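You operate a simulated robot arm through the tools that you are given. There is no shell and no other tool. Be economical: measure what you need, move in short steps, check, and stop when the job is done.

The job below is to be done with a simulated robot arm. You get a single attempt, and the scene is never put back.

## Task
Air the spare air box: drain cock and inspection door open, vent at open, torn cover off.
Fine: draw both clips on the torn cover back; the torn cover goes on the covers table.
Where things are to end (x, y in the base frame): torn cover within 60 mm of [620, 590].

The check looks at the end state, three seconds after you hand in, the way a careful person would. Anything else that was tipped, shoved, dropped, spilled or broken makes it a failure. Lids that push on must go on centred and level and be pressed home; caps that screw on are set level and turned clockwise until they are tight.

## Robot
A 7-joint arm with a two-finger parallel gripper, fixed in place. Base frame: the origin is at the foot of the arm, x ahead of it, y to its left, z up; the work surface is at about z = 800. Units: mm, rad, N and s.
With the tool pointing down near the work surface it reaches from about 360 to 780 mm from the base axis. Its first joint turns from -2.897 to 2.897 rad. Payload 3.91 kg.
The tool frame sits at the grasp point between the pads (the TCP): z along the fingers, y along the line on which they close. The tips reach 30 mm beyond it. Largest opening 110 mm; finger width 20, thickness 10; the body of the gripper, 48 by 112 mm, starts 55 mm behind the TCP.
Orientation is that of the tool frame in the base frame, as [roll, pitch, yaw] about the fixed x, y, z axes, in that order (R = Rz(yaw) Ry(pitch) Rx(roll)). With the fingers straight down and closing along the base's y, the tool's x points along the base's -x, its y along +y and its z along -z.

## Interface
- The arm moves only by the tool move_arm. Its argument "targets" is a list of rows, each an object of numbers (a shift or turn left out is 0, a gripper value left out holds the last): "tx", "ty", "tz": the shift along the tool's x, y, z in cm; "rx", "ry", "rz": the turn, a rotation vector about the tool's x, y, z in rad. In form: [{"tx": .., "ty": .., "tz": .., "rx": .., "ry": .., "rz": ..}, ...]. A call has 1 to 12 rows; each row is the pose to reach, as a shift and turn from the pose commanded when the call began, along the tool's axes at that moment. "hand" is the opening, from 0 (shut) to 1 (fully open), set as the call begins (left out, the last holds). Rows are played at 5 a second. More than 50 mm and 0.15 rad between two rows, or a gripper value outside its range, and nothing of the call is played. Where a pose cannot be reached the arm comes as near as it can. A force on the tool above 50 N (or 10 N above the force at the start of the call, whichever is more), or a blocked arm, ends the call early, and 0.2 s more pass. The fingers move at their own pace (about 153 mm/s each) and stop on an object; they squeeze with about 20 N. The grip force told is the motor's: it shows also when the fingers shut on nothing. Time passes only in rows, and 0.2 s behind the last, so rows that repeat a pose let the fingers close. It gives the time, the measured TCP pose, the force on the tool (base axes), the opening and the grip force at its end, in the units of the frame above (readings bear some noise), with the torque about the TCP (base axes, N m) and any sound that the robot's microphone picked up, and new pictures: "pictures" is both (left out), scene, wrist or none.
- Cameras (640 x 400 px; columns grow to the right, rows downward): "scene" is fixed at [49, 650.1, 1261]; the picture's right is [-0.68, -0.74, 0.00], its down [-0.29, 0.27, -0.92] and it looks along [0.68, -0.62, -0.39] (base axes); focal length 278 px, centre (320, 200). "wrist" rides on the gripper at [77, 7, -114] in the tool frame; the picture's right is [-0.09, 1.00, 0.00], its down [-0.80, -0.07, -0.59] and it looks along [-0.59, -0.05, 0.80] (tool axes); focal length 270 px, centre (320, 200). There is no depth. A picture from a camera that has moved, and an enlarged one, comes with that camera's place and axes in the base frame and with its lens.
- slide_trunk(by): slides the trunk up (or, below 0, down) by that many mm; the arm rides with it, the base frame stays. It gives what a move gives, with no picture.
- enlarge(camera, box): a new picture of the part [left, top, right, bottom] of that camera's present view, enlarged. The clock stands still meanwhile.
- close_job(): hands the job in; it is judged then, once.

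Work in short steps. Places have to be worked out from the pictures, the camera data and where the tool is seen: move nearer, look again, correct. Check each grasp and each placing, and mend what went wrong. You have 120 turns and 200 pictures in all, those below and enlarged ones among them. Open the gripper and draw the arm clear of the work before you hand the job in, unless the task says otherwise; then end with one line.

The tools are called after "Emit:" by a JSON object that holds its "name" and its "arguments". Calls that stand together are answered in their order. move_arm: Moves the arm, as the interface text tells. Its arguments: {"type":"object","properties":{"targets":{"type":"array","items":{"type":"object","properties":{"tx":{"type":"number"},"ty":{"type":"number"},"tz":{"type":"number"},"rx":{"type":"number"},"ry":{"type":"number"},"rz":{"type":"number"}}}},"hand":{"type":"number"},"pictures":{"type":"string","enum":["both","scene","wrist","none"]}},"required":["targets"]} The other tools are called the same way: slide_trunk (by) slides the trunk up or down; enlarge (camera, box) takes an enlarged picture of a part of a camera's view; close_job () hands the job in.

At the start:

```text
time_s: 0.0
eef_pos: [503.2, 93.5, 1165.5]
tool_rot: [-3.14, 0.0, 3.141]
force: [-0.4, -0.6, 0.0]
moment: [0.0, 0.01, 0.01]
width: 109.9
gripper_force: 0.1
trunk travel left (down, up): [-525.0, 85.0]
```

scene: 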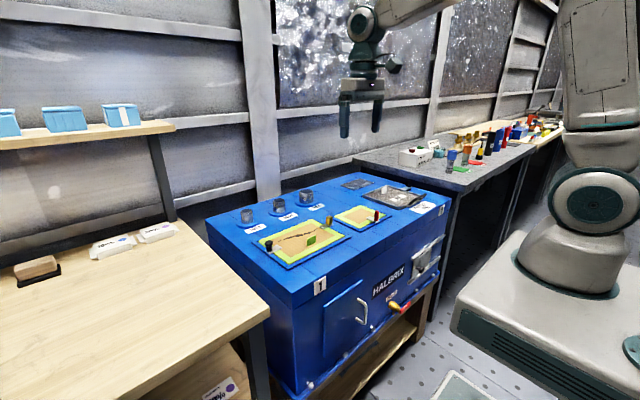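
wrist: 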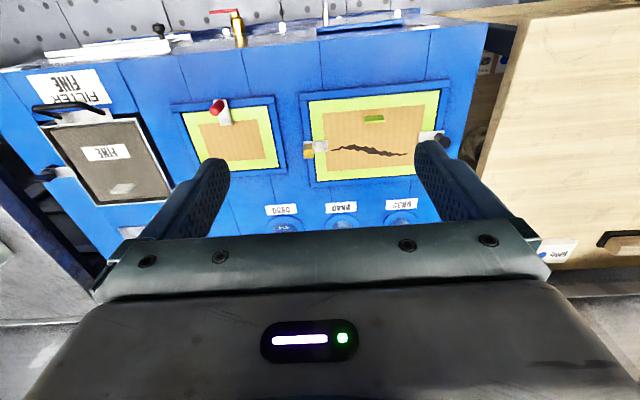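

The blue air box stands ahead of the arm, with the torn cover on top. I enlarge both views to find the parts.

Emit:
{"name": "enlarge", "arguments": {"camera": "scene", "box": [200, 170, 460, 400]}}

Emit:
{"name": "enlarge", "arguments": {"camera": "wrist", "box": [150, 0, 500, 240]}}

Emit:
{"name": "enlarge", "arguments": {"camera": "scene", "box": [0, 80, 260, 400]}}

Emit:
{"name": "enlarge", "arguments": {"camera": "scene", "box": [380, 100, 560, 212]}}

```text
1.74 times, centred on (330, 285) of scene
camera zoom: at [49.0, 650.1, 1261.0], right [-0.68, -0.74, 0.0], down [-0.29, 0.27, -0.92], along [0.68, -0.62, -0.39], focal length 483 px, centre (303, 52)
```

zoom: 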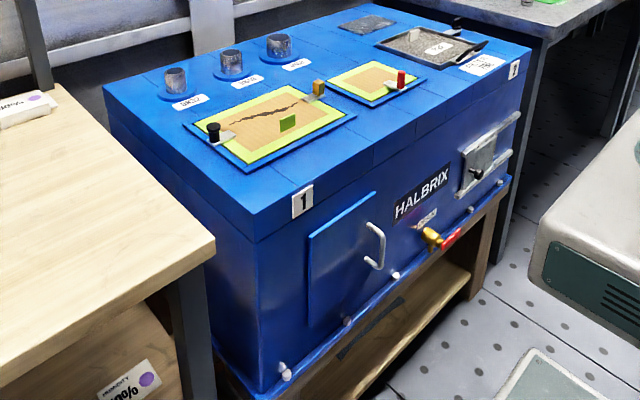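

```text
1.67 times, centred on (325, 120) of wrist
camera zoom: at [426.9, 100.1, 1280.6], right [0.09, 1.0, 0.0], down [0.8, -0.07, 0.59], along [0.59, -0.05, -0.8], focal length 450 px, centre (312, 333)
```

zoom: 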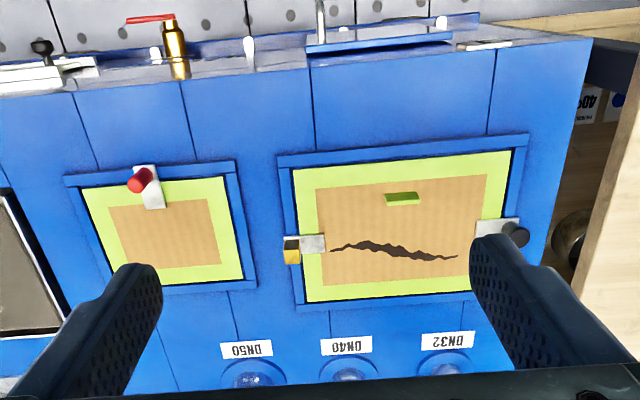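

```text
1.25 times, centred on (130, 240) of scene
camera zoom: at [49.0, 650.1, 1261.0], right [-0.68, -0.74, 0.0], down [-0.29, 0.27, -0.92], along [0.68, -0.62, -0.39], focal length 347 px, centre (558, 150)
```

zoom: 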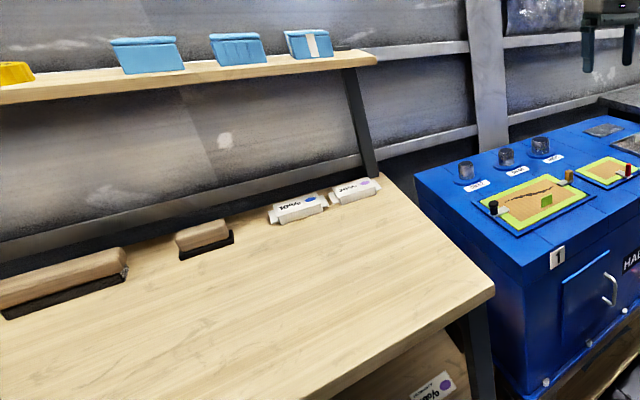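

```text
3.56 times, centred on (470, 156) of scene
camera zoom: at [49.0, 650.1, 1261.0], right [-0.68, -0.74, 0.0], down [-0.29, 0.27, -0.92], along [0.68, -0.62, -0.39], focal length 988 px, centre (-213, 356)
```

zoom: 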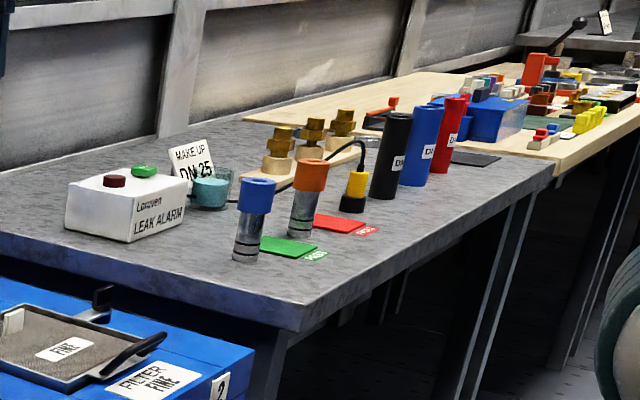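

The cover's tear sits near (677, 184, 795), and the door, cock and slide vent are on the box's robot-side face. I turn the gripper by half about its axis while drawing back, so the camera can later look at that face from above.

Emit:
{"name": "move_arm", "arguments": {"targets": [{"rz": -0.14, "tx": 1}, {"rz": -0.28, "tx": 2}, {"rz": -0.42, "tx": 3}, {"rz": -0.56, "tx": 4}, {"rz": -0.7, "tx": 5}, {"rz": -0.84, "tx": 6}, {"rz": -0.98, "tx": 7}, {"rz": -1.12, "tx": 8}, {"rz": -1.26, "tx": 9}, {"rz": -1.4, "tx": 10}, {"rz": -1.54, "tx": 10}, {"rz": -1.57, "tx": 10}], "pictures": "wrist"}}

```text
time_s: 2.6
eef_pos: [402.1, 93.2, 1164.8]
tool_rot: [-3.141, -0.001, -1.571]
force: [-1.0, -0.2, 0.6]
moment: [-0.02, -0.01, 0.02]
width: 110.1
gripper_force: 0.1
trunk travel left (down, up): [-525.0, 85.0]
camera wrist: at [397.0, 15.8, 1280.7], right [-1.0, 0.09, 0.0], down [0.07, 0.8, 0.59], along [0.05, 0.59, -0.8], focal length 270 px, centre (320, 200)
```

wrist: 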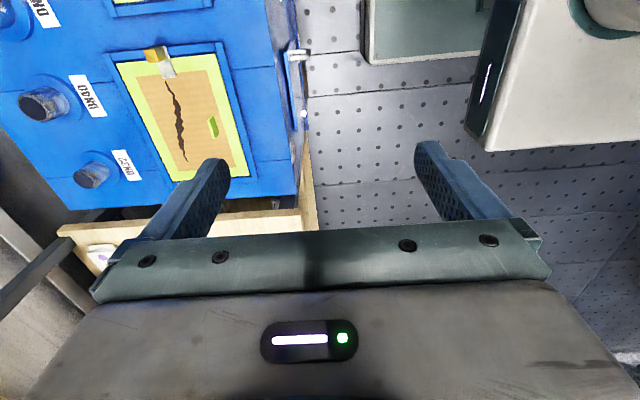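

The turn works, so I complete it.

Emit:
{"name": "move_arm", "arguments": {"targets": [{"rz": -0.14}, {"rz": -0.28}, {"rz": -0.42}, {"rz": -0.56}, {"rz": -0.7}, {"rz": -0.84}, {"rz": -0.98}, {"rz": -1.12}, {"rz": -1.26}, {"rz": -1.4}, {"rz": -1.54}, {"rz": -1.57}], "pictures": "wrist"}}

```text
time_s: 5.2
eef_pos: [402.0, 94.7, 1164.8]
tool_rot: [-3.141, 0.0, -0.001]
force: [-0.1, -0.1, 1.2]
moment: [0.02, 0.01, -0.02]
width: 110.3
gripper_force: 0.1
trunk travel left (down, up): [-525.0, 85.0]
camera wrist: at [480.6, 86.4, 1280.8], right [-0.09, -1.0, 0.0], down [-0.8, 0.07, 0.59], along [-0.59, 0.05, -0.8], focal length 270 px, centre (320, 200)
```

wrist: 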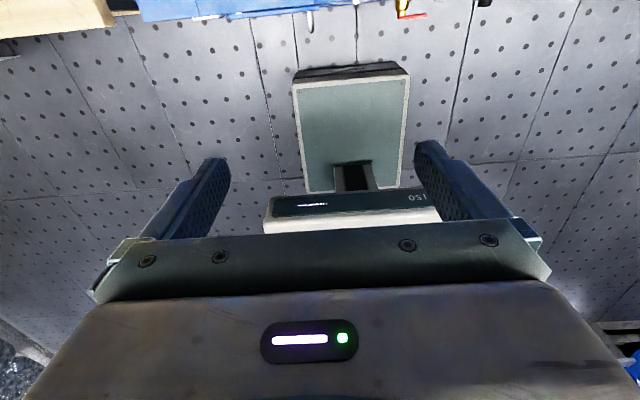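

Now I tilt the gripper forward to horizontal so the camera faces the box front.

Emit:
{"name": "move_arm", "arguments": {"targets": [{"ry": 0.14, "tx": -0.5}, {"ry": 0.28, "tx": -1}, {"ry": 0.42, "tx": -1.5}, {"ry": 0.56, "tx": -2}, {"ry": 0.7, "tx": -2.5}, {"ry": 0.84, "tx": -3}, {"ry": 0.98, "tx": -3.5}, {"ry": 1.12, "tx": -4}, {"ry": 1.26, "tx": -4.5}, {"ry": 1.4, "tx": -5}, {"ry": 1.54, "tx": -5}, {"ry": 1.57, "tx": -5}]}}

```text
time_s: 7.2
eef_pos: [378.6, 189.9, 1194.2]
tool_rot: [-2.849, -1.116, -0.048]
force: [0.4, 0.8, 0.5]
moment: [0.0, -0.04, 0.01]
width: 110.3
gripper_force: 0.1
out of reach, approached as far as the arm can: row 7, 8, 9, 10
trunk travel left (down, up): [-525.0, 85.0]
stopped in row 10: the arm was blocked; the commanded pose is now the measured one
camera wrist: at [315.5, 151.8, 1312.2], right [0.17, -0.96, -0.21], down [-0.89, -0.06, -0.46], along [0.43, 0.26, -0.86], focal length 270 px, centre (320, 200)
```

scene: 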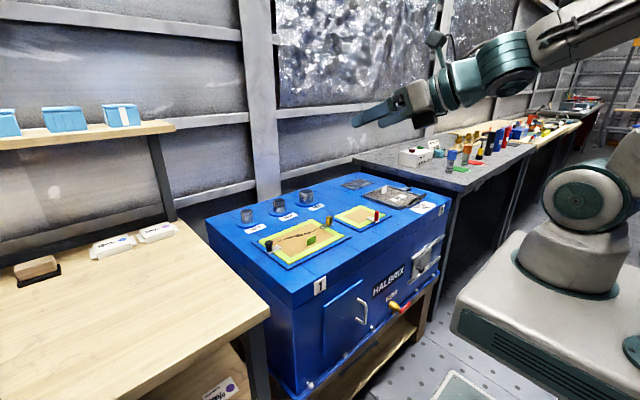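
wrist: 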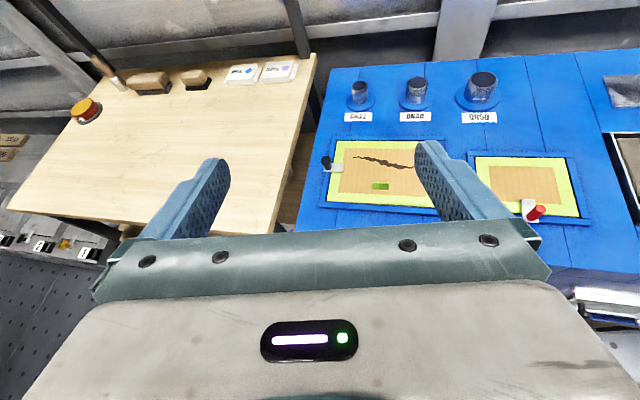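

The horizontal pose was blocked at this height because the wrist hit a joint limit. I lower the trunk so the front face lies higher relative to the arm.

Emit:
{"name": "slide_trunk", "arguments": {"by": -300}}

Emit:
{"name": "move_arm", "arguments": {"targets": [{"rx": -0.1}, {"rx": -0.2}, {"rx": -0.292}]}}

```text
time_s: 9.2
eef_pos: [393.5, 184.3, 942.4]
tool_rot: [-2.805, -0.976, -0.093]
force: [0.0, -0.3, 0.0]
moment: [0.0, -0.01, 0.0]
width: 110.0
gripper_force: 0.0
trunk travel left (down, up): [-315.0, 295.0]
stopped: the arm was blocked; the commanded pose is now the measured one
```

```text
time_s: 10.2
eef_pos: [379.4, 221.6, 928.6]
tool_rot: [-3.034, -0.889, -0.031]
force: [0.3, -0.1, 0.7]
moment: [-0.01, 0.01, 0.0]
width: 110.0
gripper_force: 0.1
trunk travel left (down, up): [-315.0, 295.0]
stopped in row 3: the arm was blocked; the commanded pose is now the measured one
camera wrist: at [340.2, 201.9, 1060.8], right [0.0, -0.99, -0.14], down [-0.97, 0.04, -0.24], along [0.25, 0.13, -0.96], focal length 270 px, centre (320, 200)
```

scene: 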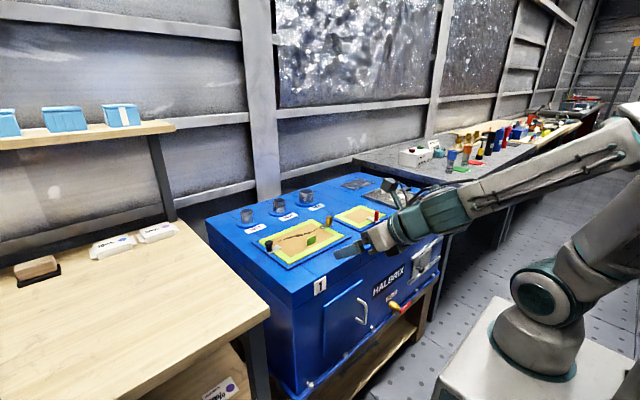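
wrist: 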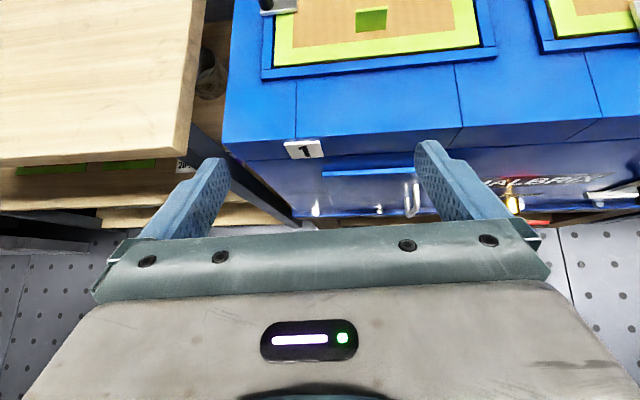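

Forward tilting stays limited in this flipped posture. Working with the gripper straight down in front of the face also suits the bar handle, lever and knob, so I lift and go back to vertical.

Emit:
{"name": "move_arm", "arguments": {"targets": [{"tx": 1.5, "tz": -1.3, "ry": -0.13}, {"tx": 3, "tz": -2.5, "ry": -0.26}, {"tx": 4.5, "tz": -3.7, "ry": -0.4}, {"tx": 6, "tz": -5, "ry": -0.54}, {"tx": 7.7, "tz": -6.3, "ry": -0.67}, {"tx": 9.3, "tz": -7.6, "ry": -0.8}, {"tx": 10.1, "tz": -8.3, "ry": -0.885, "rx": -0.05}, {"tx": 10.1, "tz": -8.3, "ry": -0.889, "rx": -0.1}], "pictures": "none"}}

```text
time_s: 12.0
eef_pos: [377.8, 211.6, 1058.8]
tool_rot: [3.119, -0.001, 0.007]
force: [0.3, 0.4, -0.2]
moment: [-0.01, 0.01, 0.01]
width: 109.9
gripper_force: 0.0
trunk travel left (down, up): [-315.0, 295.0]
```

Vertical again. I undo the half turn, shifting back toward y ≈ 110.

Emit:
{"name": "move_arm", "arguments": {"targets": [{"rz": 0.14, "ty": 1}, {"rz": 0.28, "ty": 2}, {"rz": 0.42, "ty": 3}, {"rz": 0.56, "ty": 4}, {"rz": 0.7, "ty": 5}, {"rz": 0.84, "ty": 6}, {"rz": 0.98, "ty": 7}, {"rz": 1.12, "ty": 8}, {"rz": 1.26, "ty": 9}, {"rz": 1.4, "ty": 10}, {"rz": 1.54, "ty": 10}, {"rz": 1.57, "ty": 10}], "pictures": "none"}}

Emit:
{"name": "move_arm", "arguments": {"targets": [{"rz": 0.14}, {"rz": 0.28}, {"rz": 0.42}, {"rz": 0.56}, {"rz": 0.7}, {"rz": 0.84}, {"rz": 0.98}, {"rz": 1.12}, {"rz": 1.26}, {"rz": 1.4}, {"rz": 1.54}, {"rz": 1.57}]}}

```text
time_s: 14.6
eef_pos: [378.9, 110.0, 1060.4]
tool_rot: [3.141, -0.02, -1.567]
force: [0.3, -0.5, -0.5]
moment: [0.01, -0.03, 0.01]
width: 109.9
gripper_force: 0.0
trunk travel left (down, up): [-315.0, 295.0]
```

```text
time_s: 17.2
eef_pos: [379.6, 109.8, 1060.3]
tool_rot: [-3.12, 0.001, -3.135]
force: [0.2, 0.7, -0.4]
moment: [-0.01, 0.0, 0.01]
width: 110.2
gripper_force: 0.2
trunk travel left (down, up): [-315.0, 295.0]
camera wrist: at [303.0, 118.0, 1176.1], right [0.08, 1.0, -0.02], down [0.8, -0.05, 0.6], along [0.59, -0.07, -0.8], focal length 270 px, centre (320, 200)
```

scene: 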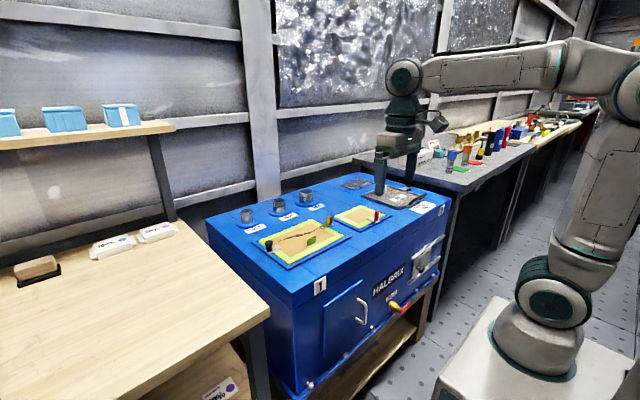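
wrist: 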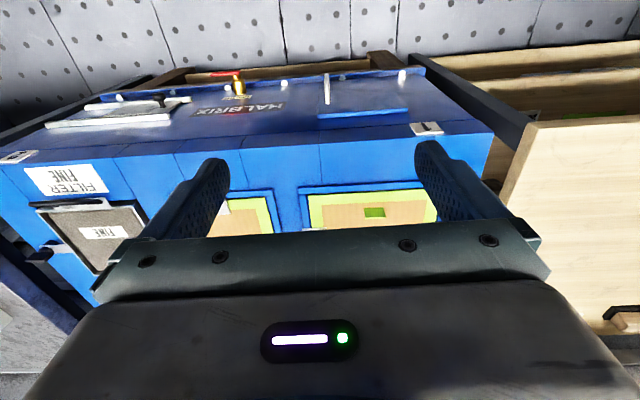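

The front face is now in view obliquely. I lower and tilt moderately so that the camera looks more squarely at it.

Emit:
{"name": "move_arm", "arguments": {"targets": [{"tz": 3, "ry": -0.1}, {"tz": 6, "ry": -0.2}, {"tz": 9, "ry": -0.3}, {"tz": 12, "ry": -0.4}, {"tz": 15, "ry": -0.5}, {"tz": 18, "ry": -0.55}, {"tz": 20, "ry": -0.6}], "pictures": "wrist"}}

Emit:
{"name": "enlarge", "arguments": {"camera": "wrist", "box": [60, 40, 440, 280]}}

```text
time_s: 18.8
eef_pos: [381.0, 107.3, 861.7]
tool_rot: [-3.116, 0.6, -3.119]
force: [-0.7, -0.3, 0.1]
moment: [0.01, 0.0, -0.02]
width: 109.8
gripper_force: 0.1
trunk travel left (down, up): [-315.0, 295.0]
camera wrist: at [254.1, 112.9, 914.1], right [0.06, 1.0, 0.03], down [0.33, -0.05, 0.94], along [0.94, -0.05, -0.33], focal length 270 px, centre (320, 200)
```

wrist: 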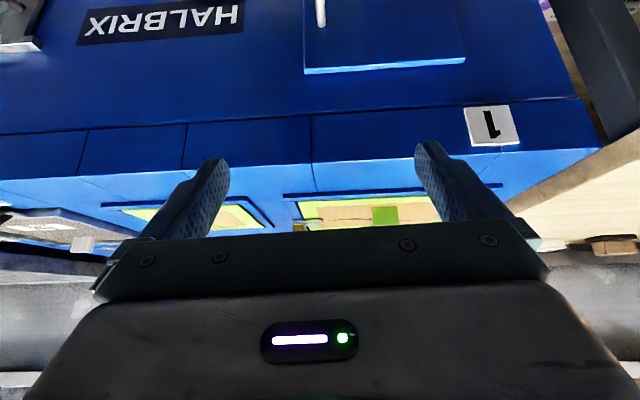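

```text
1.67 times, centred on (250, 160) of wrist
camera zoom: at [254.1, 112.9, 914.1], right [0.06, 1.0, 0.03], down [0.33, -0.05, 0.94], along [0.94, -0.05, -0.33], focal length 450 px, centre (437, 267)
```

zoom: 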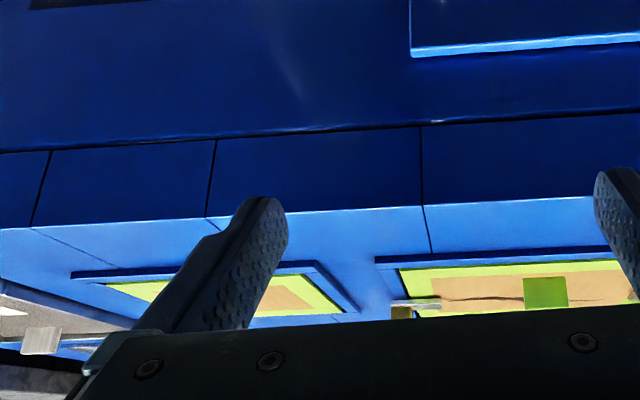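

The box front is at about x ≈ 480, with its top at z ≈ 790. I go lower to see the whole front face.

Emit:
{"name": "move_arm", "arguments": {"targets": [{"tx": 2.5, "tz": 3.5}, {"tx": 5, "tz": 7}, {"tx": 7.5, "tz": 10.5}, {"tx": 10.2, "tz": 14.9}], "pictures": "both"}}

```text
refused: row 4 steps farther than a row can; nothing moved
```

Same move, with finer steps.

Emit:
{"name": "move_arm", "arguments": {"targets": [{"tx": 2.5, "tz": 3.6}, {"tx": 5, "tz": 7.2}, {"tx": 7.5, "tz": 10.8}, {"tx": 10.2, "tz": 14.6}], "pictures": "both"}}

```text
time_s: 19.8
eef_pos: [429.0, 124.0, 679.3]
tool_rot: [-3.124, 0.597, -3.126]
force: [0.8, -1.6, 0.6]
moment: [0.08, 0.06, 0.05]
width: 109.7
gripper_force: 0.2
out of reach, approached as far as the arm can: row 1, 2, 3, 4
trunk travel left (down, up): [-315.0, 295.0]
camera wrist: at [301.8, 129.2, 732.3], right [0.07, 1.0, 0.03], down [0.33, -0.05, 0.94], along [0.94, -0.05, -0.33], focal length 270 px, centre (320, 200)
```

scene: 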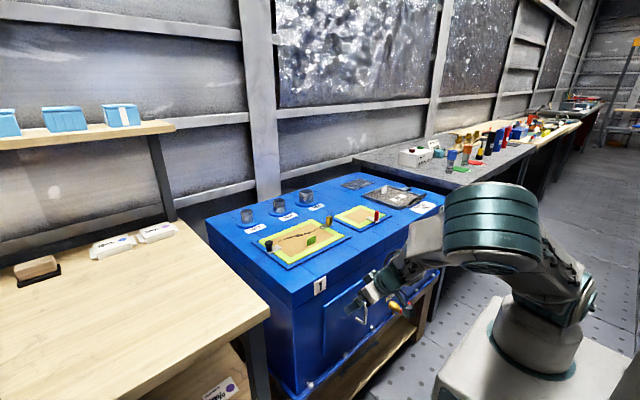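
wrist: 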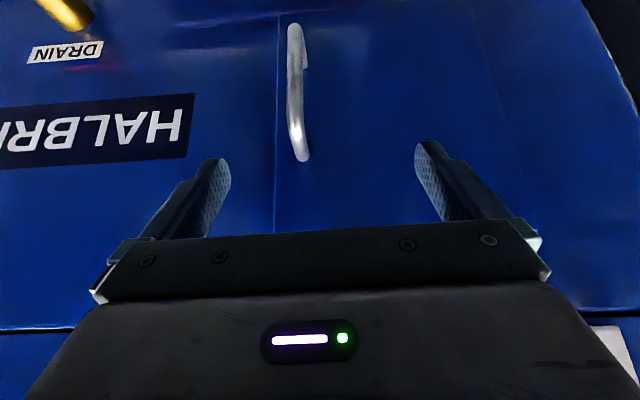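

The view is clear. The door handle bar is near (465, 107) with z from about 524 to 640, the hinge is on the +y side, and the door face is near x ≈ 500. I raise, go vertical, and lower the trunk for better reach.

Emit:
{"name": "move_arm", "arguments": {"targets": [{"tx": -1.5, "tz": -3.7, "ry": 0.1}, {"tx": -3.5, "tz": -7.2, "ry": 0.2}, {"tx": -5.5, "tz": -10.8, "ry": 0.33, "ty": -0.5}, {"tx": -7.5, "tz": -14.2, "ry": 0.46, "ty": -1}, {"tx": -9.65, "tz": -17.63, "ry": 0.6, "ty": -1.7}], "pictures": "none"}}

Emit:
{"name": "slide_trunk", "arguments": {"by": -230}}

```text
time_s: 21.0
eef_pos: [404.2, 115.8, 880.3]
tool_rot: [-3.12, 0.001, -3.131]
force: [0.3, 0.9, 0.0]
moment: [0.03, 0.0, -0.01]
width: 110.2
gripper_force: 0.1
out of reach, approached as far as the arm can: row 2
trunk travel left (down, up): [-315.0, 295.0]
```

```text
time_s: 23.4
eef_pos: [404.6, 115.6, 650.2]
tool_rot: [-3.121, 0.001, -3.132]
force: [0.1, 0.4, 0.0]
moment: [0.03, -0.01, -0.01]
width: 110.1
gripper_force: 0.1
trunk travel left (down, up): [-85.0, 525.0]
```

The slide went fully this time. I edge toward the handle and look.

Emit:
{"name": "move_arm", "arguments": {"targets": [{"tx": -1.5, "ty": -0.8, "rx": 0.0}, {"tx": -2.5, "ty": -0.8}], "pictures": "both"}}

```text
time_s: 24.0
eef_pos: [429.0, 107.7, 649.7]
tool_rot: [-3.121, 0.002, -3.132]
force: [0.0, -0.7, -0.1]
moment: [-0.03, -0.02, 0.0]
width: 110.0
gripper_force: 0.0
trunk travel left (down, up): [-85.0, 525.0]
camera wrist: at [353.8, 114.7, 766.0], right [0.08, 1.0, -0.02], down [0.8, -0.05, 0.6], along [0.59, -0.06, -0.8], focal length 270 px, centre (320, 200)
```

scene: 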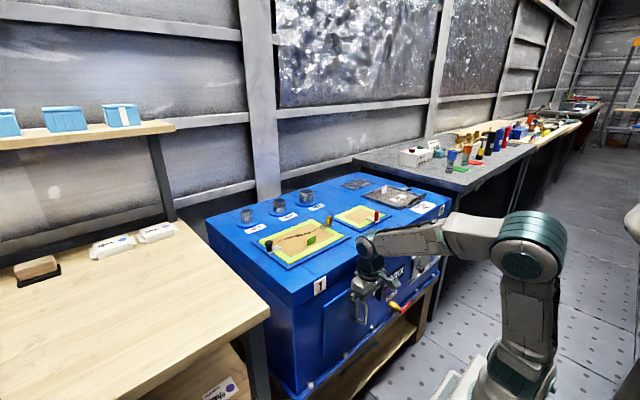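
wrist: 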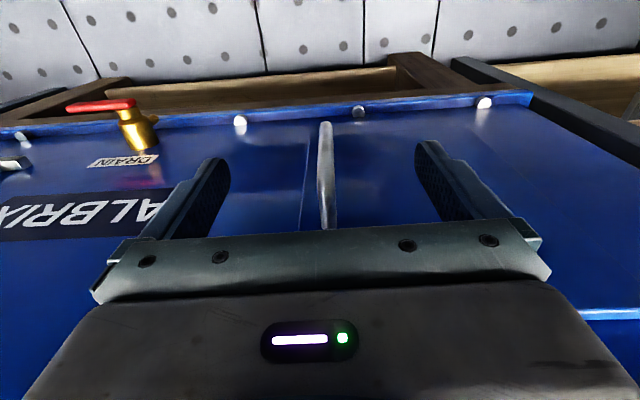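

The bar lies about 10 px right of the TCP line, so y ≈ 110. I advance and lower so the fingers straddle it.

Emit:
{"name": "move_arm", "arguments": {"targets": [{"tx": -1, "ty": 0.3, "tz": 1.5}, {"tx": -2.0, "ty": 0.3, "tz": 3.5}, {"tx": -2.8, "ty": 0.3, "tz": 3.5}], "pictures": "both"}}

Emit:
{"name": "enlarge", "arguments": {"camera": "scene", "box": [320, 220, 440, 340]}}

```text
time_s: 24.4
eef_pos: [428.7, 109.8, 640.5]
tool_rot: [-3.127, -0.008, -3.134]
force: [-60.8, 2.1, 31.9]
moment: [0.47, -6.68, -0.41]
width: 109.8
gripper_force: 0.1
trunk travel left (down, up): [-85.0, 525.0]
stopped in row 1: the force on the tool passed its limit at 92 N (the readings are from after the stop); the commanded pose is now the measured one
camera wrist: at [354.4, 117.1, 758.1], right [0.08, 1.0, -0.02], down [0.81, -0.06, 0.59], along [0.59, -0.06, -0.81], focal length 270 px, centre (320, 200)
```

scene: 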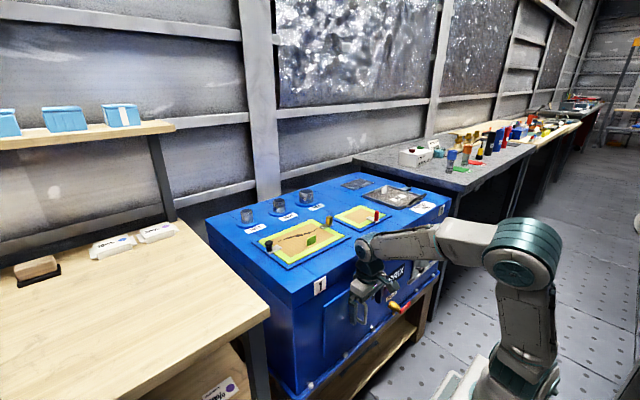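
wrist: 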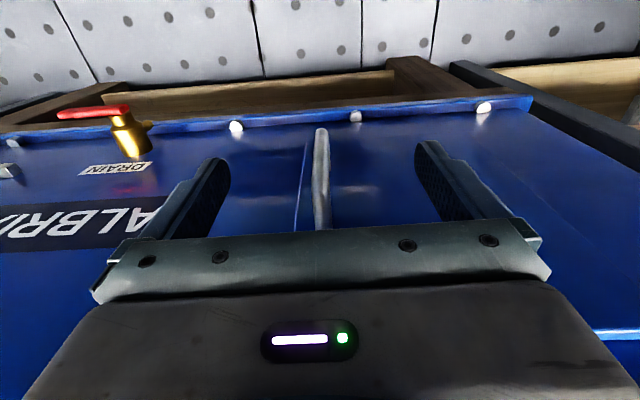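

```text
3.33 times, centred on (380, 280) of scene
camera zoom: at [49.0, 650.1, 1261.0], right [-0.68, -0.74, 0.0], down [-0.29, 0.27, -0.92], along [0.68, -0.62, -0.39], focal length 926 px, centre (120, -67)
```

zoom: 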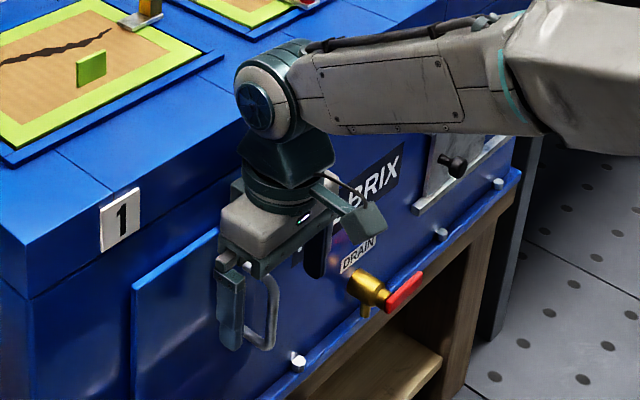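

Something on the wrist touched the box while vertical. The bar works out at about (436, 110), z 555–640. I back off, then tilt the tool so the fingers reach forward under clearance.

Emit:
{"name": "move_arm", "arguments": {"targets": [{"tx": 1.5}, {"tx": 4}, {"tx": 5.5, "ry": -0.12}, {"tx": 5.5, "ry": -0.25}, {"tx": 5.5, "ry": -0.38}, {"tx": 5.5, "ry": -0.5}, {"tx": 5.5, "ry": -0.62}, {"tx": 5.5, "ry": -0.7}], "pictures": "both"}}

Emit:
{"name": "enlarge", "arguments": {"camera": "scene", "box": [320, 220, 440, 340]}}

```text
time_s: 26.2
eef_pos: [389.0, 113.2, 632.8]
tool_rot: [3.124, 0.639, 3.133]
force: [0.3, -1.1, 0.1]
moment: [0.01, 0.02, -0.01]
width: 110.1
gripper_force: 0.0
out of reach, approached as far as the arm can: row 8
trunk travel left (down, up): [-85.0, 525.0]
camera wrist: at [260.1, 118.5, 680.8], right [0.07, 1.0, 0.07], down [0.29, -0.08, 0.95], along [0.96, -0.04, -0.29], focal length 270 px, centre (320, 200)
```

scene: 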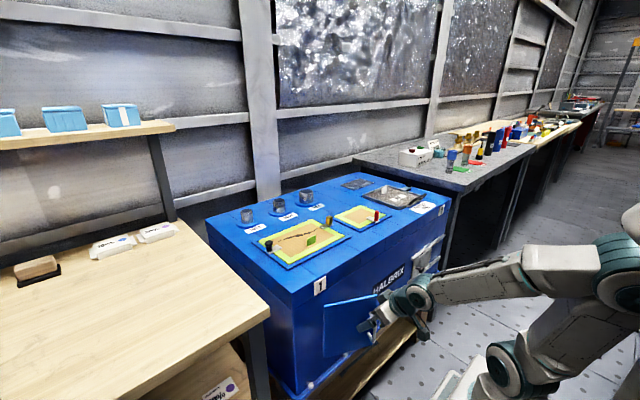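
wrist: 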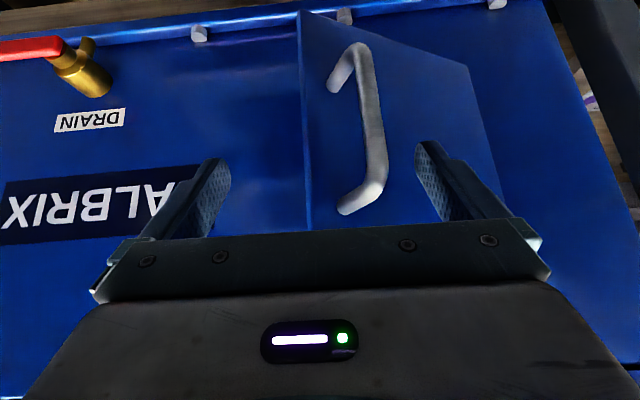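

```text
3.33 times, centred on (380, 280) of scene
camera zoom: at [49.0, 650.1, 1261.0], right [-0.68, -0.74, 0.0], down [-0.29, 0.27, -0.92], along [0.68, -0.62, -0.39], focal length 926 px, centre (120, -67)
```

zoom: 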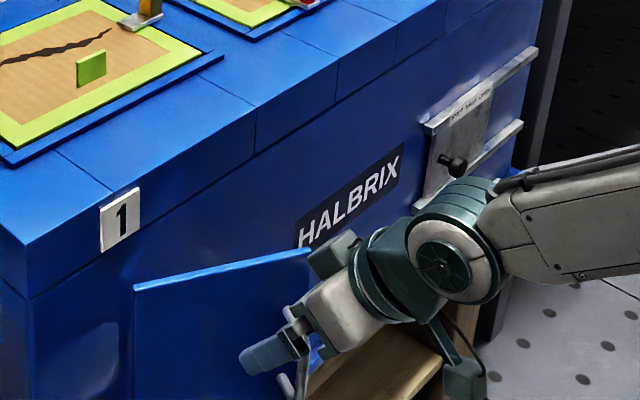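

The retreat happened to swing the door open by about 25°. The bar is now near (376, 141), so I centre the fingers on it.

Emit:
{"name": "move_arm", "arguments": {"targets": [{"ty": 1.5}, {"ty": 2.8, "tx": 0.8, "tz": 0.4}, {"ty": 2.8, "tx": 2.2, "tz": 1.2}], "pictures": "wrist"}}

```text
time_s: 27.0
eef_pos: [380.7, 151.0, 613.8]
tool_rot: [3.1, 0.63, 3.137]
force: [-1.1, -0.8, -1.0]
moment: [0.01, 0.0, 0.0]
width: 110.2
gripper_force: 0.0
out of reach, approached as far as the arm can: row 3
trunk travel left (down, up): [-85.0, 525.0]
camera wrist: at [252.8, 152.9, 662.9], right [0.05, 0.99, 0.09], down [0.3, -0.1, 0.95], along [0.95, -0.02, -0.3], focal length 270 px, centre (320, 200)
```

wrist: 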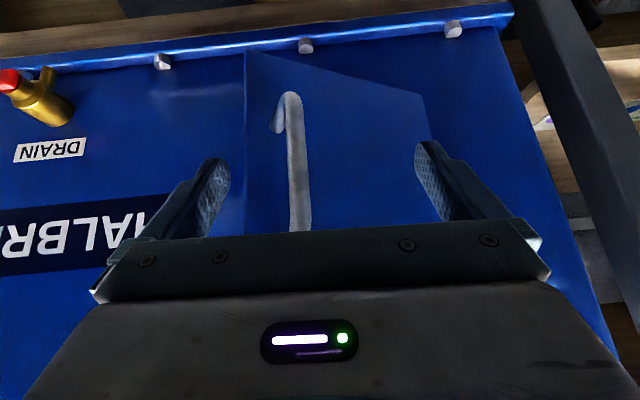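

The bar sits 10 mm to the −y side of the TCP. I centre on it and close.

Emit:
{"name": "move_arm", "arguments": {"targets": [{"ty": -1.0}, {"ty": -1.0}], "pictures": "none"}}

Emit:
{"name": "move_arm", "arguments": {"targets": [{}, {}, {}], "hand": 0, "pictures": "wrist"}}

```text
time_s: 27.6
eef_pos: [385.1, 141.8, 618.6]
tool_rot: [3.114, 0.637, 3.138]
force: [0.1, 0.2, 0.2]
moment: [0.01, 0.03, 0.0]
width: 110.0
gripper_force: 0.1
out of reach, approached as far as the arm can: row 1, 2
trunk travel left (down, up): [-85.0, 525.0]
```

```text
time_s: 28.4
eef_pos: [383.6, 138.2, 617.6]
tool_rot: [3.112, 0.634, 3.13]
force: [-23.7, -40.2, 3.3]
moment: [-1.04, -0.54, -0.75]
width: 54.0
gripper_force: 20.0
trunk travel left (down, up): [-85.0, 525.0]
camera wrist: at [255.0, 141.5, 665.6], right [0.06, 1.0, 0.08], down [0.29, -0.09, 0.95], along [0.95, -0.04, -0.3], focal length 270 px, centre (320, 200)
```

wrist: 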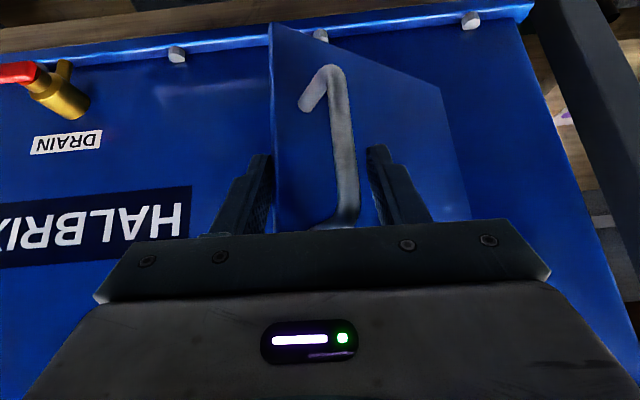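

The fingers have taken both the bar and the door's free edge. I loosen slightly and draw along the opening arc (−x, +y), with the −y finger pushing the edge.

Emit:
{"name": "move_arm", "arguments": {"targets": [{"tx": 0.4, "ty": 1, "tz": -0.3, "ry": 0.06}, {"tx": 0.8, "ty": 2, "tz": -0.6, "ry": 0.12}, {"tx": 1.2, "ty": 3, "tz": -0.9, "ry": 0.18}, {"tx": 1.6, "ty": 4, "tz": -1.2, "ry": 0.24}, {"tx": 2.0, "ty": 5, "tz": -1.5, "ry": 0.3}, {"tx": 2.4, "ty": 6, "tz": -1.8, "ry": 0.36}], "hand": 0.62, "pictures": "both"}}

```text
time_s: 29.4
eef_pos: [360.0, 168.4, 618.1]
tool_rot: [3.141, 0.41, 3.137]
force: [-22.7, -27.8, 16.6]
moment: [-0.72, -1.31, -1.04]
width: 83.3
gripper_force: 15.5
trunk travel left (down, up): [-85.0, 525.0]
stopped in row 5: the force on the tool passed its limit at 64 N (the readings are from after the stop); the commanded pose is now the measured one
camera wrist: at [245.5, 175.6, 693.8], right [0.09, 1.0, 0.03], down [0.5, -0.07, 0.86], along [0.86, -0.06, -0.5], focal length 270 px, centre (320, 200)
```

scene: 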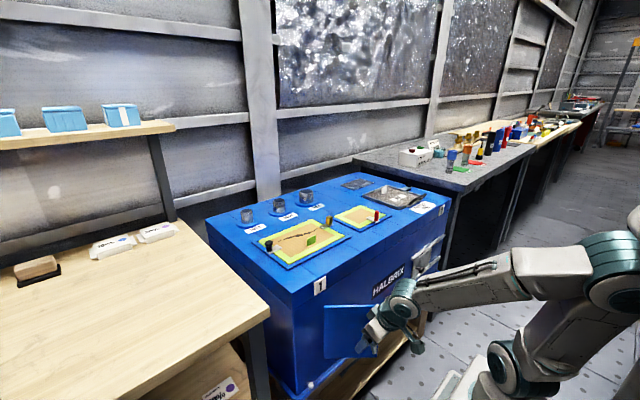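
wrist: 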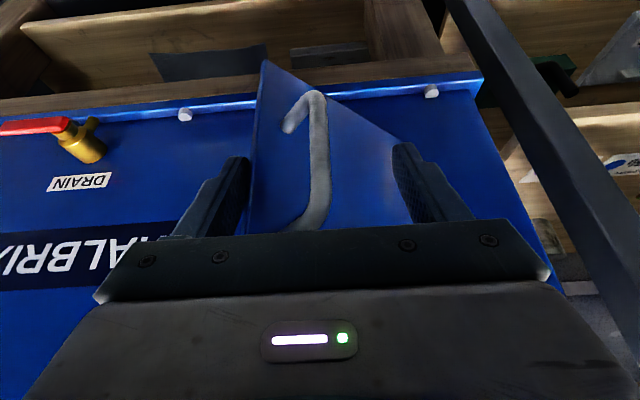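

The door is now at about 40° but this pinch is awkward. I open, rise clear, go vertical, and will then grip the bar squarely with the gripper yawed to match the door.

Emit:
{"name": "move_arm", "arguments": {"targets": [{}, {"tx": -1.2, "tz": -3.5}, {"tx": -3, "tz": -7}, {"tx": -4.8, "tz": -11, "ry": 0.1}, {"tx": -4.8, "tz": -11, "ry": 0.22}, {"tx": -4.8, "tz": -11, "ry": 0.32}, {"tx": -4.8, "tz": -11, "ry": 0.41}], "hand": 1, "pictures": "none"}}

Emit:
{"name": "move_arm", "arguments": {"targets": [{"rz": 0.14}, {"rz": 0.28}, {"rz": 0.42}, {"rz": 0.56}, {"rz": 0.7}], "pictures": "wrist"}}

Emit:
{"name": "enlarge", "arguments": {"camera": "scene", "box": [300, 240, 440, 380]}}

```text
time_s: 31.1
eef_pos: [362.2, 173.1, 737.9]
tool_rot: [-3.141, 0.005, -3.141]
force: [-0.6, -0.6, 0.0]
moment: [0.06, -0.03, 0.02]
width: 110.0
gripper_force: 0.0
trunk travel left (down, up): [-85.0, 525.0]
```

```text
time_s: 32.2
eef_pos: [361.2, 172.3, 737.3]
tool_rot: [3.137, 0.002, 2.439]
force: [0.1, 1.1, -0.1]
moment: [-0.02, -0.01, -0.02]
width: 110.0
gripper_force: 0.0
trunk travel left (down, up): [-85.0, 525.0]
camera wrist: at [308.6, 226.3, 853.6], right [0.71, 0.7, 0.0], down [0.56, -0.57, 0.6], along [0.42, -0.42, -0.8], focal length 270 px, centre (320, 200)
```

wrist: 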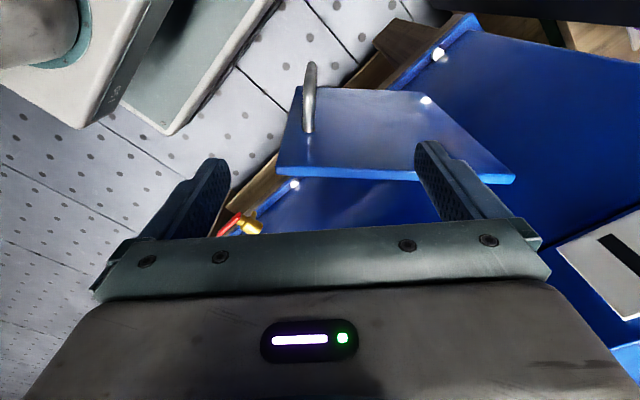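

```text
2.86 times, centred on (370, 310) of scene
camera zoom: at [49.0, 650.1, 1261.0], right [-0.68, -0.74, 0.0], down [-0.29, 0.27, -0.92], along [0.68, -0.62, -0.39], focal length 794 px, centre (177, -114)
```

zoom: 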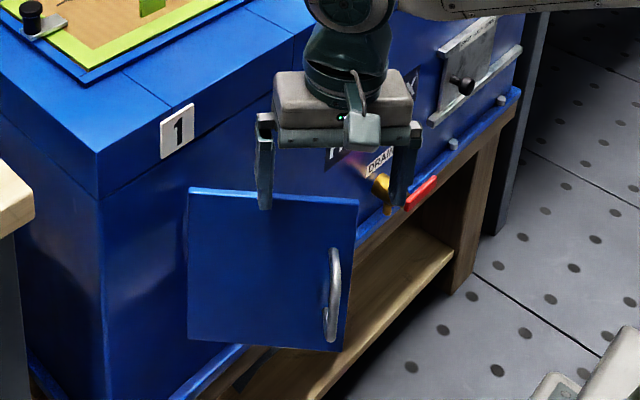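

Clear picture. The hinge is at (470, 249), the free top corner at (354, 143, 700), so the door is open 48°, and the bar is at about (340, 186), z 560–632. I place the gripper over it, yawed parallel to the panel, and descend.

Emit:
{"name": "move_arm", "arguments": {"targets": [{"tx": 1.3, "ty": -0.1, "rz": 0.07}, {"tx": 2.5, "ty": -0.3, "rz": 0.13}, {"tx": 2.5, "ty": -0.3, "rz": 0.13, "tz": 3}, {"tx": 2.5, "ty": -0.3, "rz": 0.13, "tz": 6}], "pictures": "wrist"}}

```text
time_s: 33.2
eef_pos: [342.6, 186.3, 677.6]
tool_rot: [3.139, 0.004, 2.31]
force: [-0.8, -0.1, 0.6]
moment: [0.05, 0.02, 0.04]
width: 110.0
gripper_force: 0.0
trunk travel left (down, up): [-85.0, 525.0]
camera wrist: at [296.3, 247.1, 793.4], right [0.8, 0.61, 0.0], down [0.48, -0.64, 0.6], along [0.36, -0.47, -0.8], focal length 270 px, centre (320, 200)
```

wrist: 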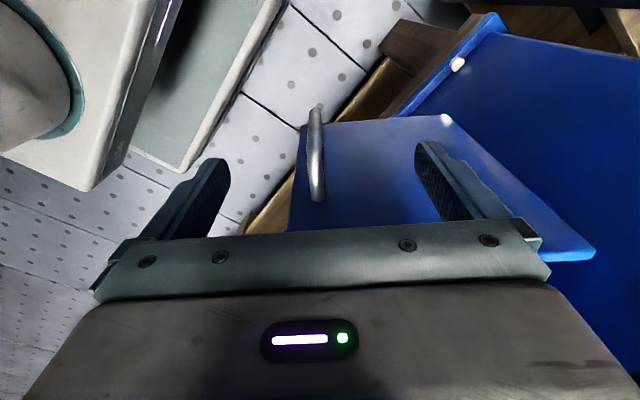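

The bar is centred. I descend and grip it.

Emit:
{"name": "move_arm", "arguments": {"targets": [{"tz": 2.7}, {"tz": 5.3}], "pictures": "none"}}

Emit:
{"name": "move_arm", "arguments": {"targets": [{}, {}, {}, {}], "hand": 0, "pictures": "wrist"}}

```text
time_s: 33.8
eef_pos: [343.2, 185.8, 640.9]
tool_rot: [3.131, 0.012, 2.309]
force: [-4.2, -3.1, 15.2]
moment: [-0.31, -0.46, -0.19]
width: 110.1
gripper_force: 0.0
trunk travel left (down, up): [-85.0, 525.0]
stopped in row 2: the force on the tool passed its limit at 63 N (the readings are from after the stop); the commanded pose is now the measured one
```

```text
time_s: 34.8
eef_pos: [340.4, 186.1, 640.2]
tool_rot: [3.135, 0.009, 2.31]
force: [-28.2, -12.5, 35.9]
moment: [-1.72, 0.61, 0.1]
width: 12.8
gripper_force: 20.2
trunk travel left (down, up): [-85.0, 525.0]
camera wrist: at [294.0, 245.9, 756.0], right [0.8, 0.61, 0.01], down [0.48, -0.64, 0.6], along [0.37, -0.47, -0.8], focal length 270 px, centre (320, 200)
```

wrist: 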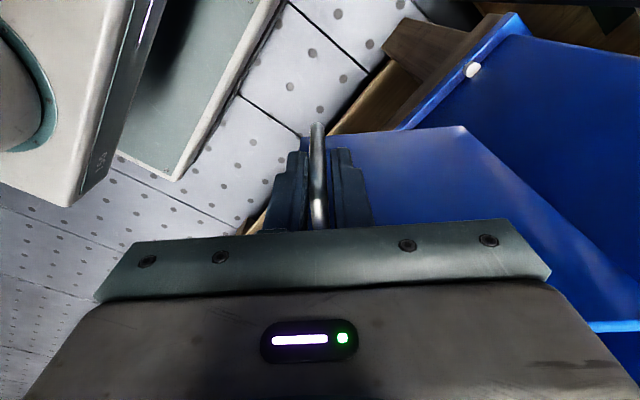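

The bar is gripped at 12.8 mm wide. I raise 5 mm off the door top and swing along the hinge arc.

Emit:
{"name": "move_arm", "arguments": {"targets": [{"tz": -0.5}, {"tx": 1.62, "ty": 0.59, "rz": 0.12, "tz": -0.5}, {"tx": 3.16, "ty": 1.36, "rz": 0.24, "tz": -0.5}, {"tx": 4.59, "ty": 2.31, "rz": 0.36, "tz": -0.5}, {"tx": 5.9, "ty": 3.43, "rz": 0.48, "tz": -0.5}, {"tx": 7.06, "ty": 4.7, "rz": 0.6, "tz": -0.5}, {"tx": 8.07, "ty": 6.1, "rz": 0.72, "tz": -0.5}, {"tx": 8.9, "ty": 7.6, "rz": 0.84, "tz": -0.5}], "pictures": "both"}}

```text
time_s: 36.6
eef_pos: [334.8, 306.5, 642.4]
tool_rot: [3.135, 0.002, 1.471]
force: [-44.0, 13.8, -30.3]
moment: [0.24, -0.13, -0.64]
width: 10.1
gripper_force: 44.7
trunk travel left (down, up): [-85.0, 525.0]
camera wrist: at [350.7, 381.5, 758.3], right [0.98, -0.19, 0.01], down [-0.15, -0.79, 0.6], along [-0.11, -0.59, -0.8], focal length 270 px, centre (320, 200)
```

scene: 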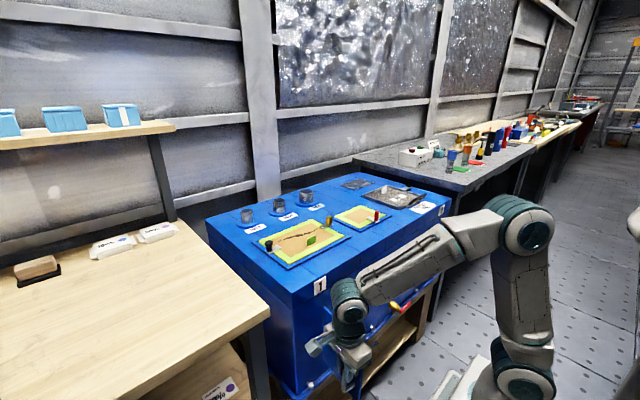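
wrist: 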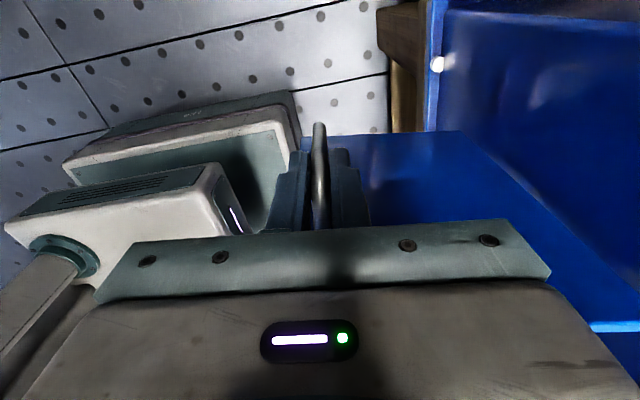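

The door swung through. I release, rise clear and check it.

Emit:
{"name": "move_arm", "arguments": {"targets": [{}, {}, {"tz": -3}, {"tz": -7}, {"tz": -11}, {"tz": -15}], "hand": 1, "pictures": "both"}}

Emit:
{"name": "enlarge", "arguments": {"camera": "scene", "box": [240, 240, 460, 390]}}

```text
time_s: 38.0
eef_pos: [338.9, 302.6, 793.8]
tool_rot: [3.129, -0.001, 1.468]
force: [-0.4, 0.0, -0.5]
moment: [-0.03, -0.02, 0.0]
width: 110.0
gripper_force: 0.0
trunk travel left (down, up): [-85.0, 525.0]
camera wrist: at [353.1, 378.6, 910.6], right [0.98, -0.19, 0.01], down [-0.16, -0.79, 0.59], along [-0.1, -0.58, -0.8], focal length 270 px, centre (320, 200)
```

scene: 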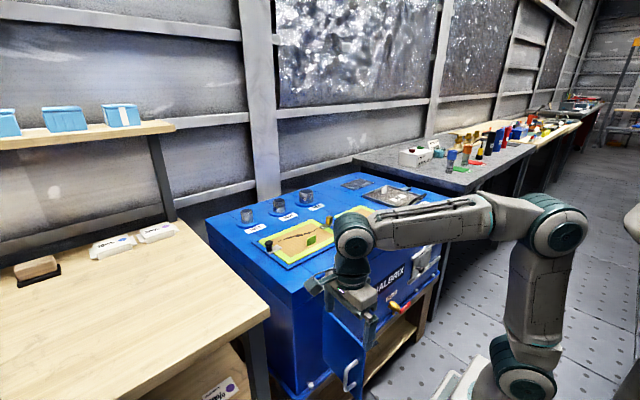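
wrist: 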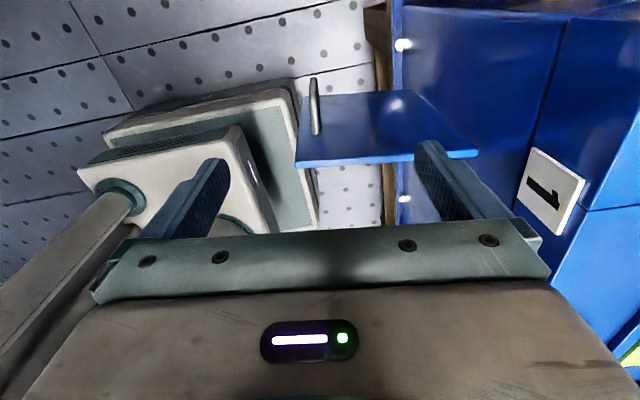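

```text
2.67 times, centred on (350, 315) of scene
camera zoom: at [49.0, 650.1, 1261.0], right [-0.68, -0.74, 0.0], down [-0.29, 0.27, -0.92], along [0.68, -0.62, -0.39], focal length 741 px, centre (240, -107)
```

zoom: 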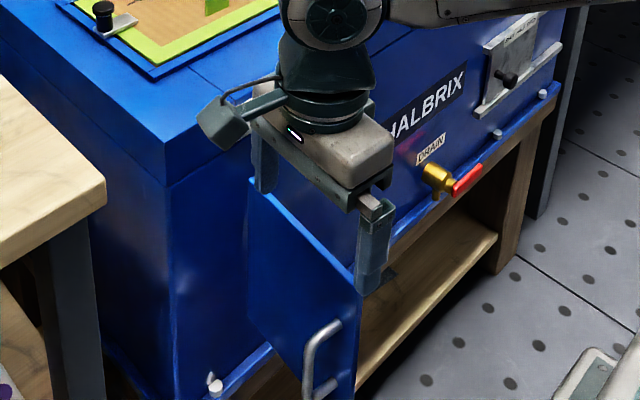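

The door stands at about 93° open. Next I look closely at the vent slide and the drain cock.

Emit:
{"name": "enlarge", "arguments": {"camera": "scene", "box": [375, 225, 465, 320]}}

Emit:
{"name": "move_arm", "arguments": {"targets": [{"rz": -0.14, "ty": 1, "tz": -1}, {"rz": -0.28, "ty": 1.5, "tz": -2}, {"rz": -0.42, "tx": -2, "ty": 1.5, "tz": -3}, {"rz": -0.56, "tx": -4, "ty": 1.5, "tz": -4}, {"rz": -0.7, "tx": -7, "ty": 1.5, "tz": -4}, {"rz": -0.84, "tx": -10, "ty": 2, "tz": -4}, {"rz": -0.98, "tx": -14, "ty": 2, "tz": -4}, {"rz": -1.12, "tx": -18, "ty": 2, "tz": -4}, {"rz": -1.26, "tx": -22, "ty": 2, "tz": -4}, {"rz": -1.4, "tx": -26, "ty": 2, "tz": -4}, {"rz": -1.54, "tx": -30, "ty": 2, "tz": -4}, {"rz": -1.67, "tx": -33, "ty": 2, "tz": -4}], "pictures": "wrist"}}

```text
4.21 times, centred on (420, 272) of scene
camera zoom: at [49.0, 650.1, 1261.0], right [-0.68, -0.74, 0.0], down [-0.29, 0.27, -0.92], along [0.68, -0.62, -0.39], focal length 1170 px, centre (-101, -105)
```

zoom: 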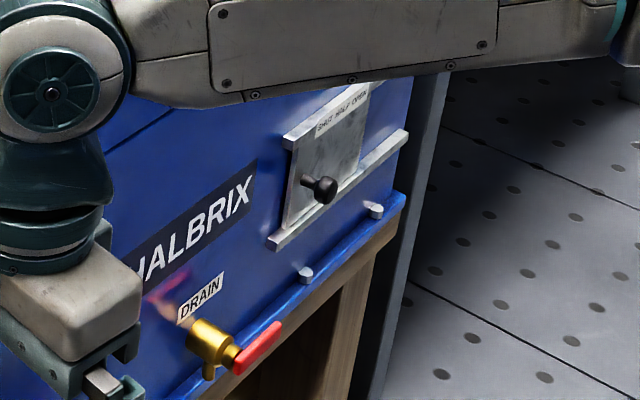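

```text
time_s: 40.6
eef_pos: [324.9, -26.8, 834.2]
tool_rot: [-3.141, 0.014, 3.14]
force: [-0.1, 0.0, -0.3]
moment: [-0.03, 0.0, 0.0]
width: 109.9
gripper_force: 0.1
trunk travel left (down, up): [-85.0, 525.0]
camera wrist: at [247.9, -21.1, 949.3], right [0.09, 1.0, 0.0], down [0.79, -0.07, 0.6], along [0.6, -0.05, -0.8], focal length 270 px, centre (320, 200)
```

wrist: 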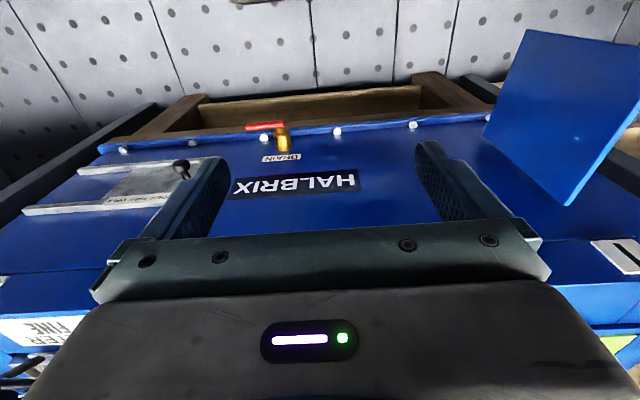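

The knob is near (448, −262, 570) and the cock hub near (434, −104, 478), its red lever pointing to −y. I move nearer for a good view of both.

Emit:
{"name": "move_arm", "arguments": {"targets": [{"ty": -4, "tz": 2}, {"tx": -1, "ty": -8, "tz": 4, "ry": -0.1}, {"tx": -2, "ty": -11.5, "tz": 7, "ry": -0.2}, {"tx": -3, "ty": -15.3, "tz": 9, "ry": -0.3}, {"tx": -3.5, "ty": -15.3, "tz": 12, "ry": -0.4}], "pictures": "wrist"}}

Emit:
{"name": "enlarge", "arguments": {"camera": "wrist", "box": [60, 0, 440, 240]}}

```text
time_s: 41.8
eef_pos: [360.5, -179.1, 716.1]
tool_rot: [-3.141, 0.413, 3.14]
force: [-0.3, 0.2, 0.4]
moment: [0.03, 0.03, -0.05]
width: 110.2
gripper_force: 0.0
trunk travel left (down, up): [-85.0, 525.0]
camera wrist: at [245.9, -173.4, 790.7], right [0.08, 1.0, 0.03], down [0.49, -0.07, 0.87], along [0.87, -0.05, -0.5], focal length 270 px, centre (320, 200)
```

wrist: 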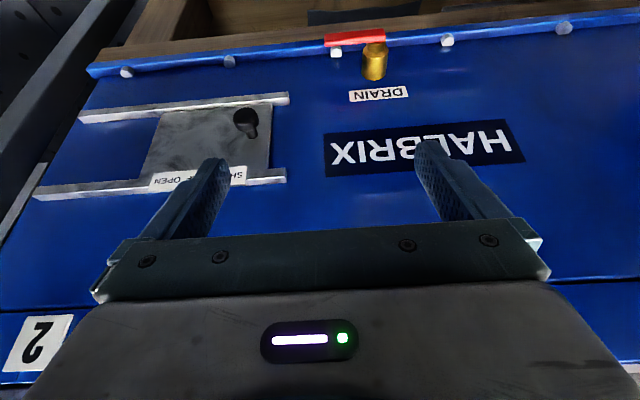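

```text
1.67 times, centred on (250, 120) of wrist
camera zoom: at [245.9, -173.4, 790.7], right [0.08, 1.0, 0.03], down [0.49, -0.07, 0.87], along [0.87, -0.05, -0.5], focal length 450 px, centre (437, 333)
```

zoom: 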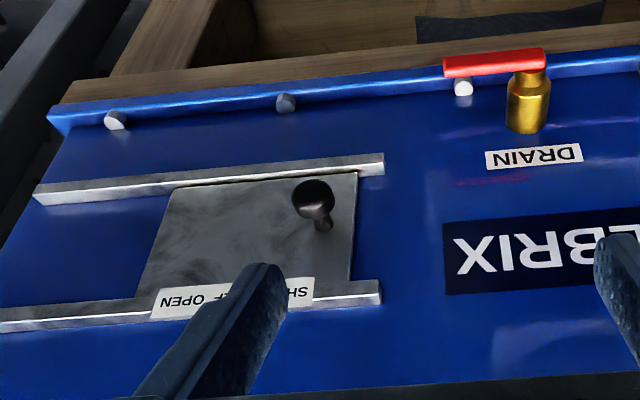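

The vent knob head is at (442, −258, 573), and the label runs SHUT to OPEN toward −y. I approach with the tool tilted about 0.6 so the fingers straddle the knob.

Emit:
{"name": "move_arm", "arguments": {"targets": [{"tx": 0.4, "ty": -3, "tz": 2.5, "ry": -0.06}, {"tx": 0.8, "ty": -6, "tz": 5, "ry": -0.12}, {"tx": 1.2, "ty": -7.9, "tz": 7.5, "ry": -0.19}, {"tx": 1.56, "ty": -7.9, "tz": 9.8, "ry": -0.19}], "pictures": "wrist"}}

```text
time_s: 42.8
eef_pos: [384.9, -259.1, 620.0]
tool_rot: [-3.14, 0.6, 3.141]
force: [-0.6, 0.3, 1.3]
moment: [-0.02, -0.01, -0.02]
width: 109.7
gripper_force: 0.0
trunk travel left (down, up): [-85.0, 525.0]
camera wrist: at [258.1, -253.0, 671.2], right [0.08, 1.0, 0.05], down [0.32, -0.07, 0.94], along [0.94, -0.06, -0.33], focal length 270 px, centre (320, 200)
```

wrist: 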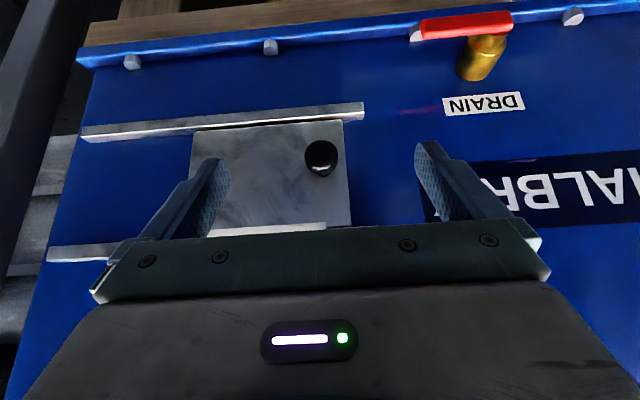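

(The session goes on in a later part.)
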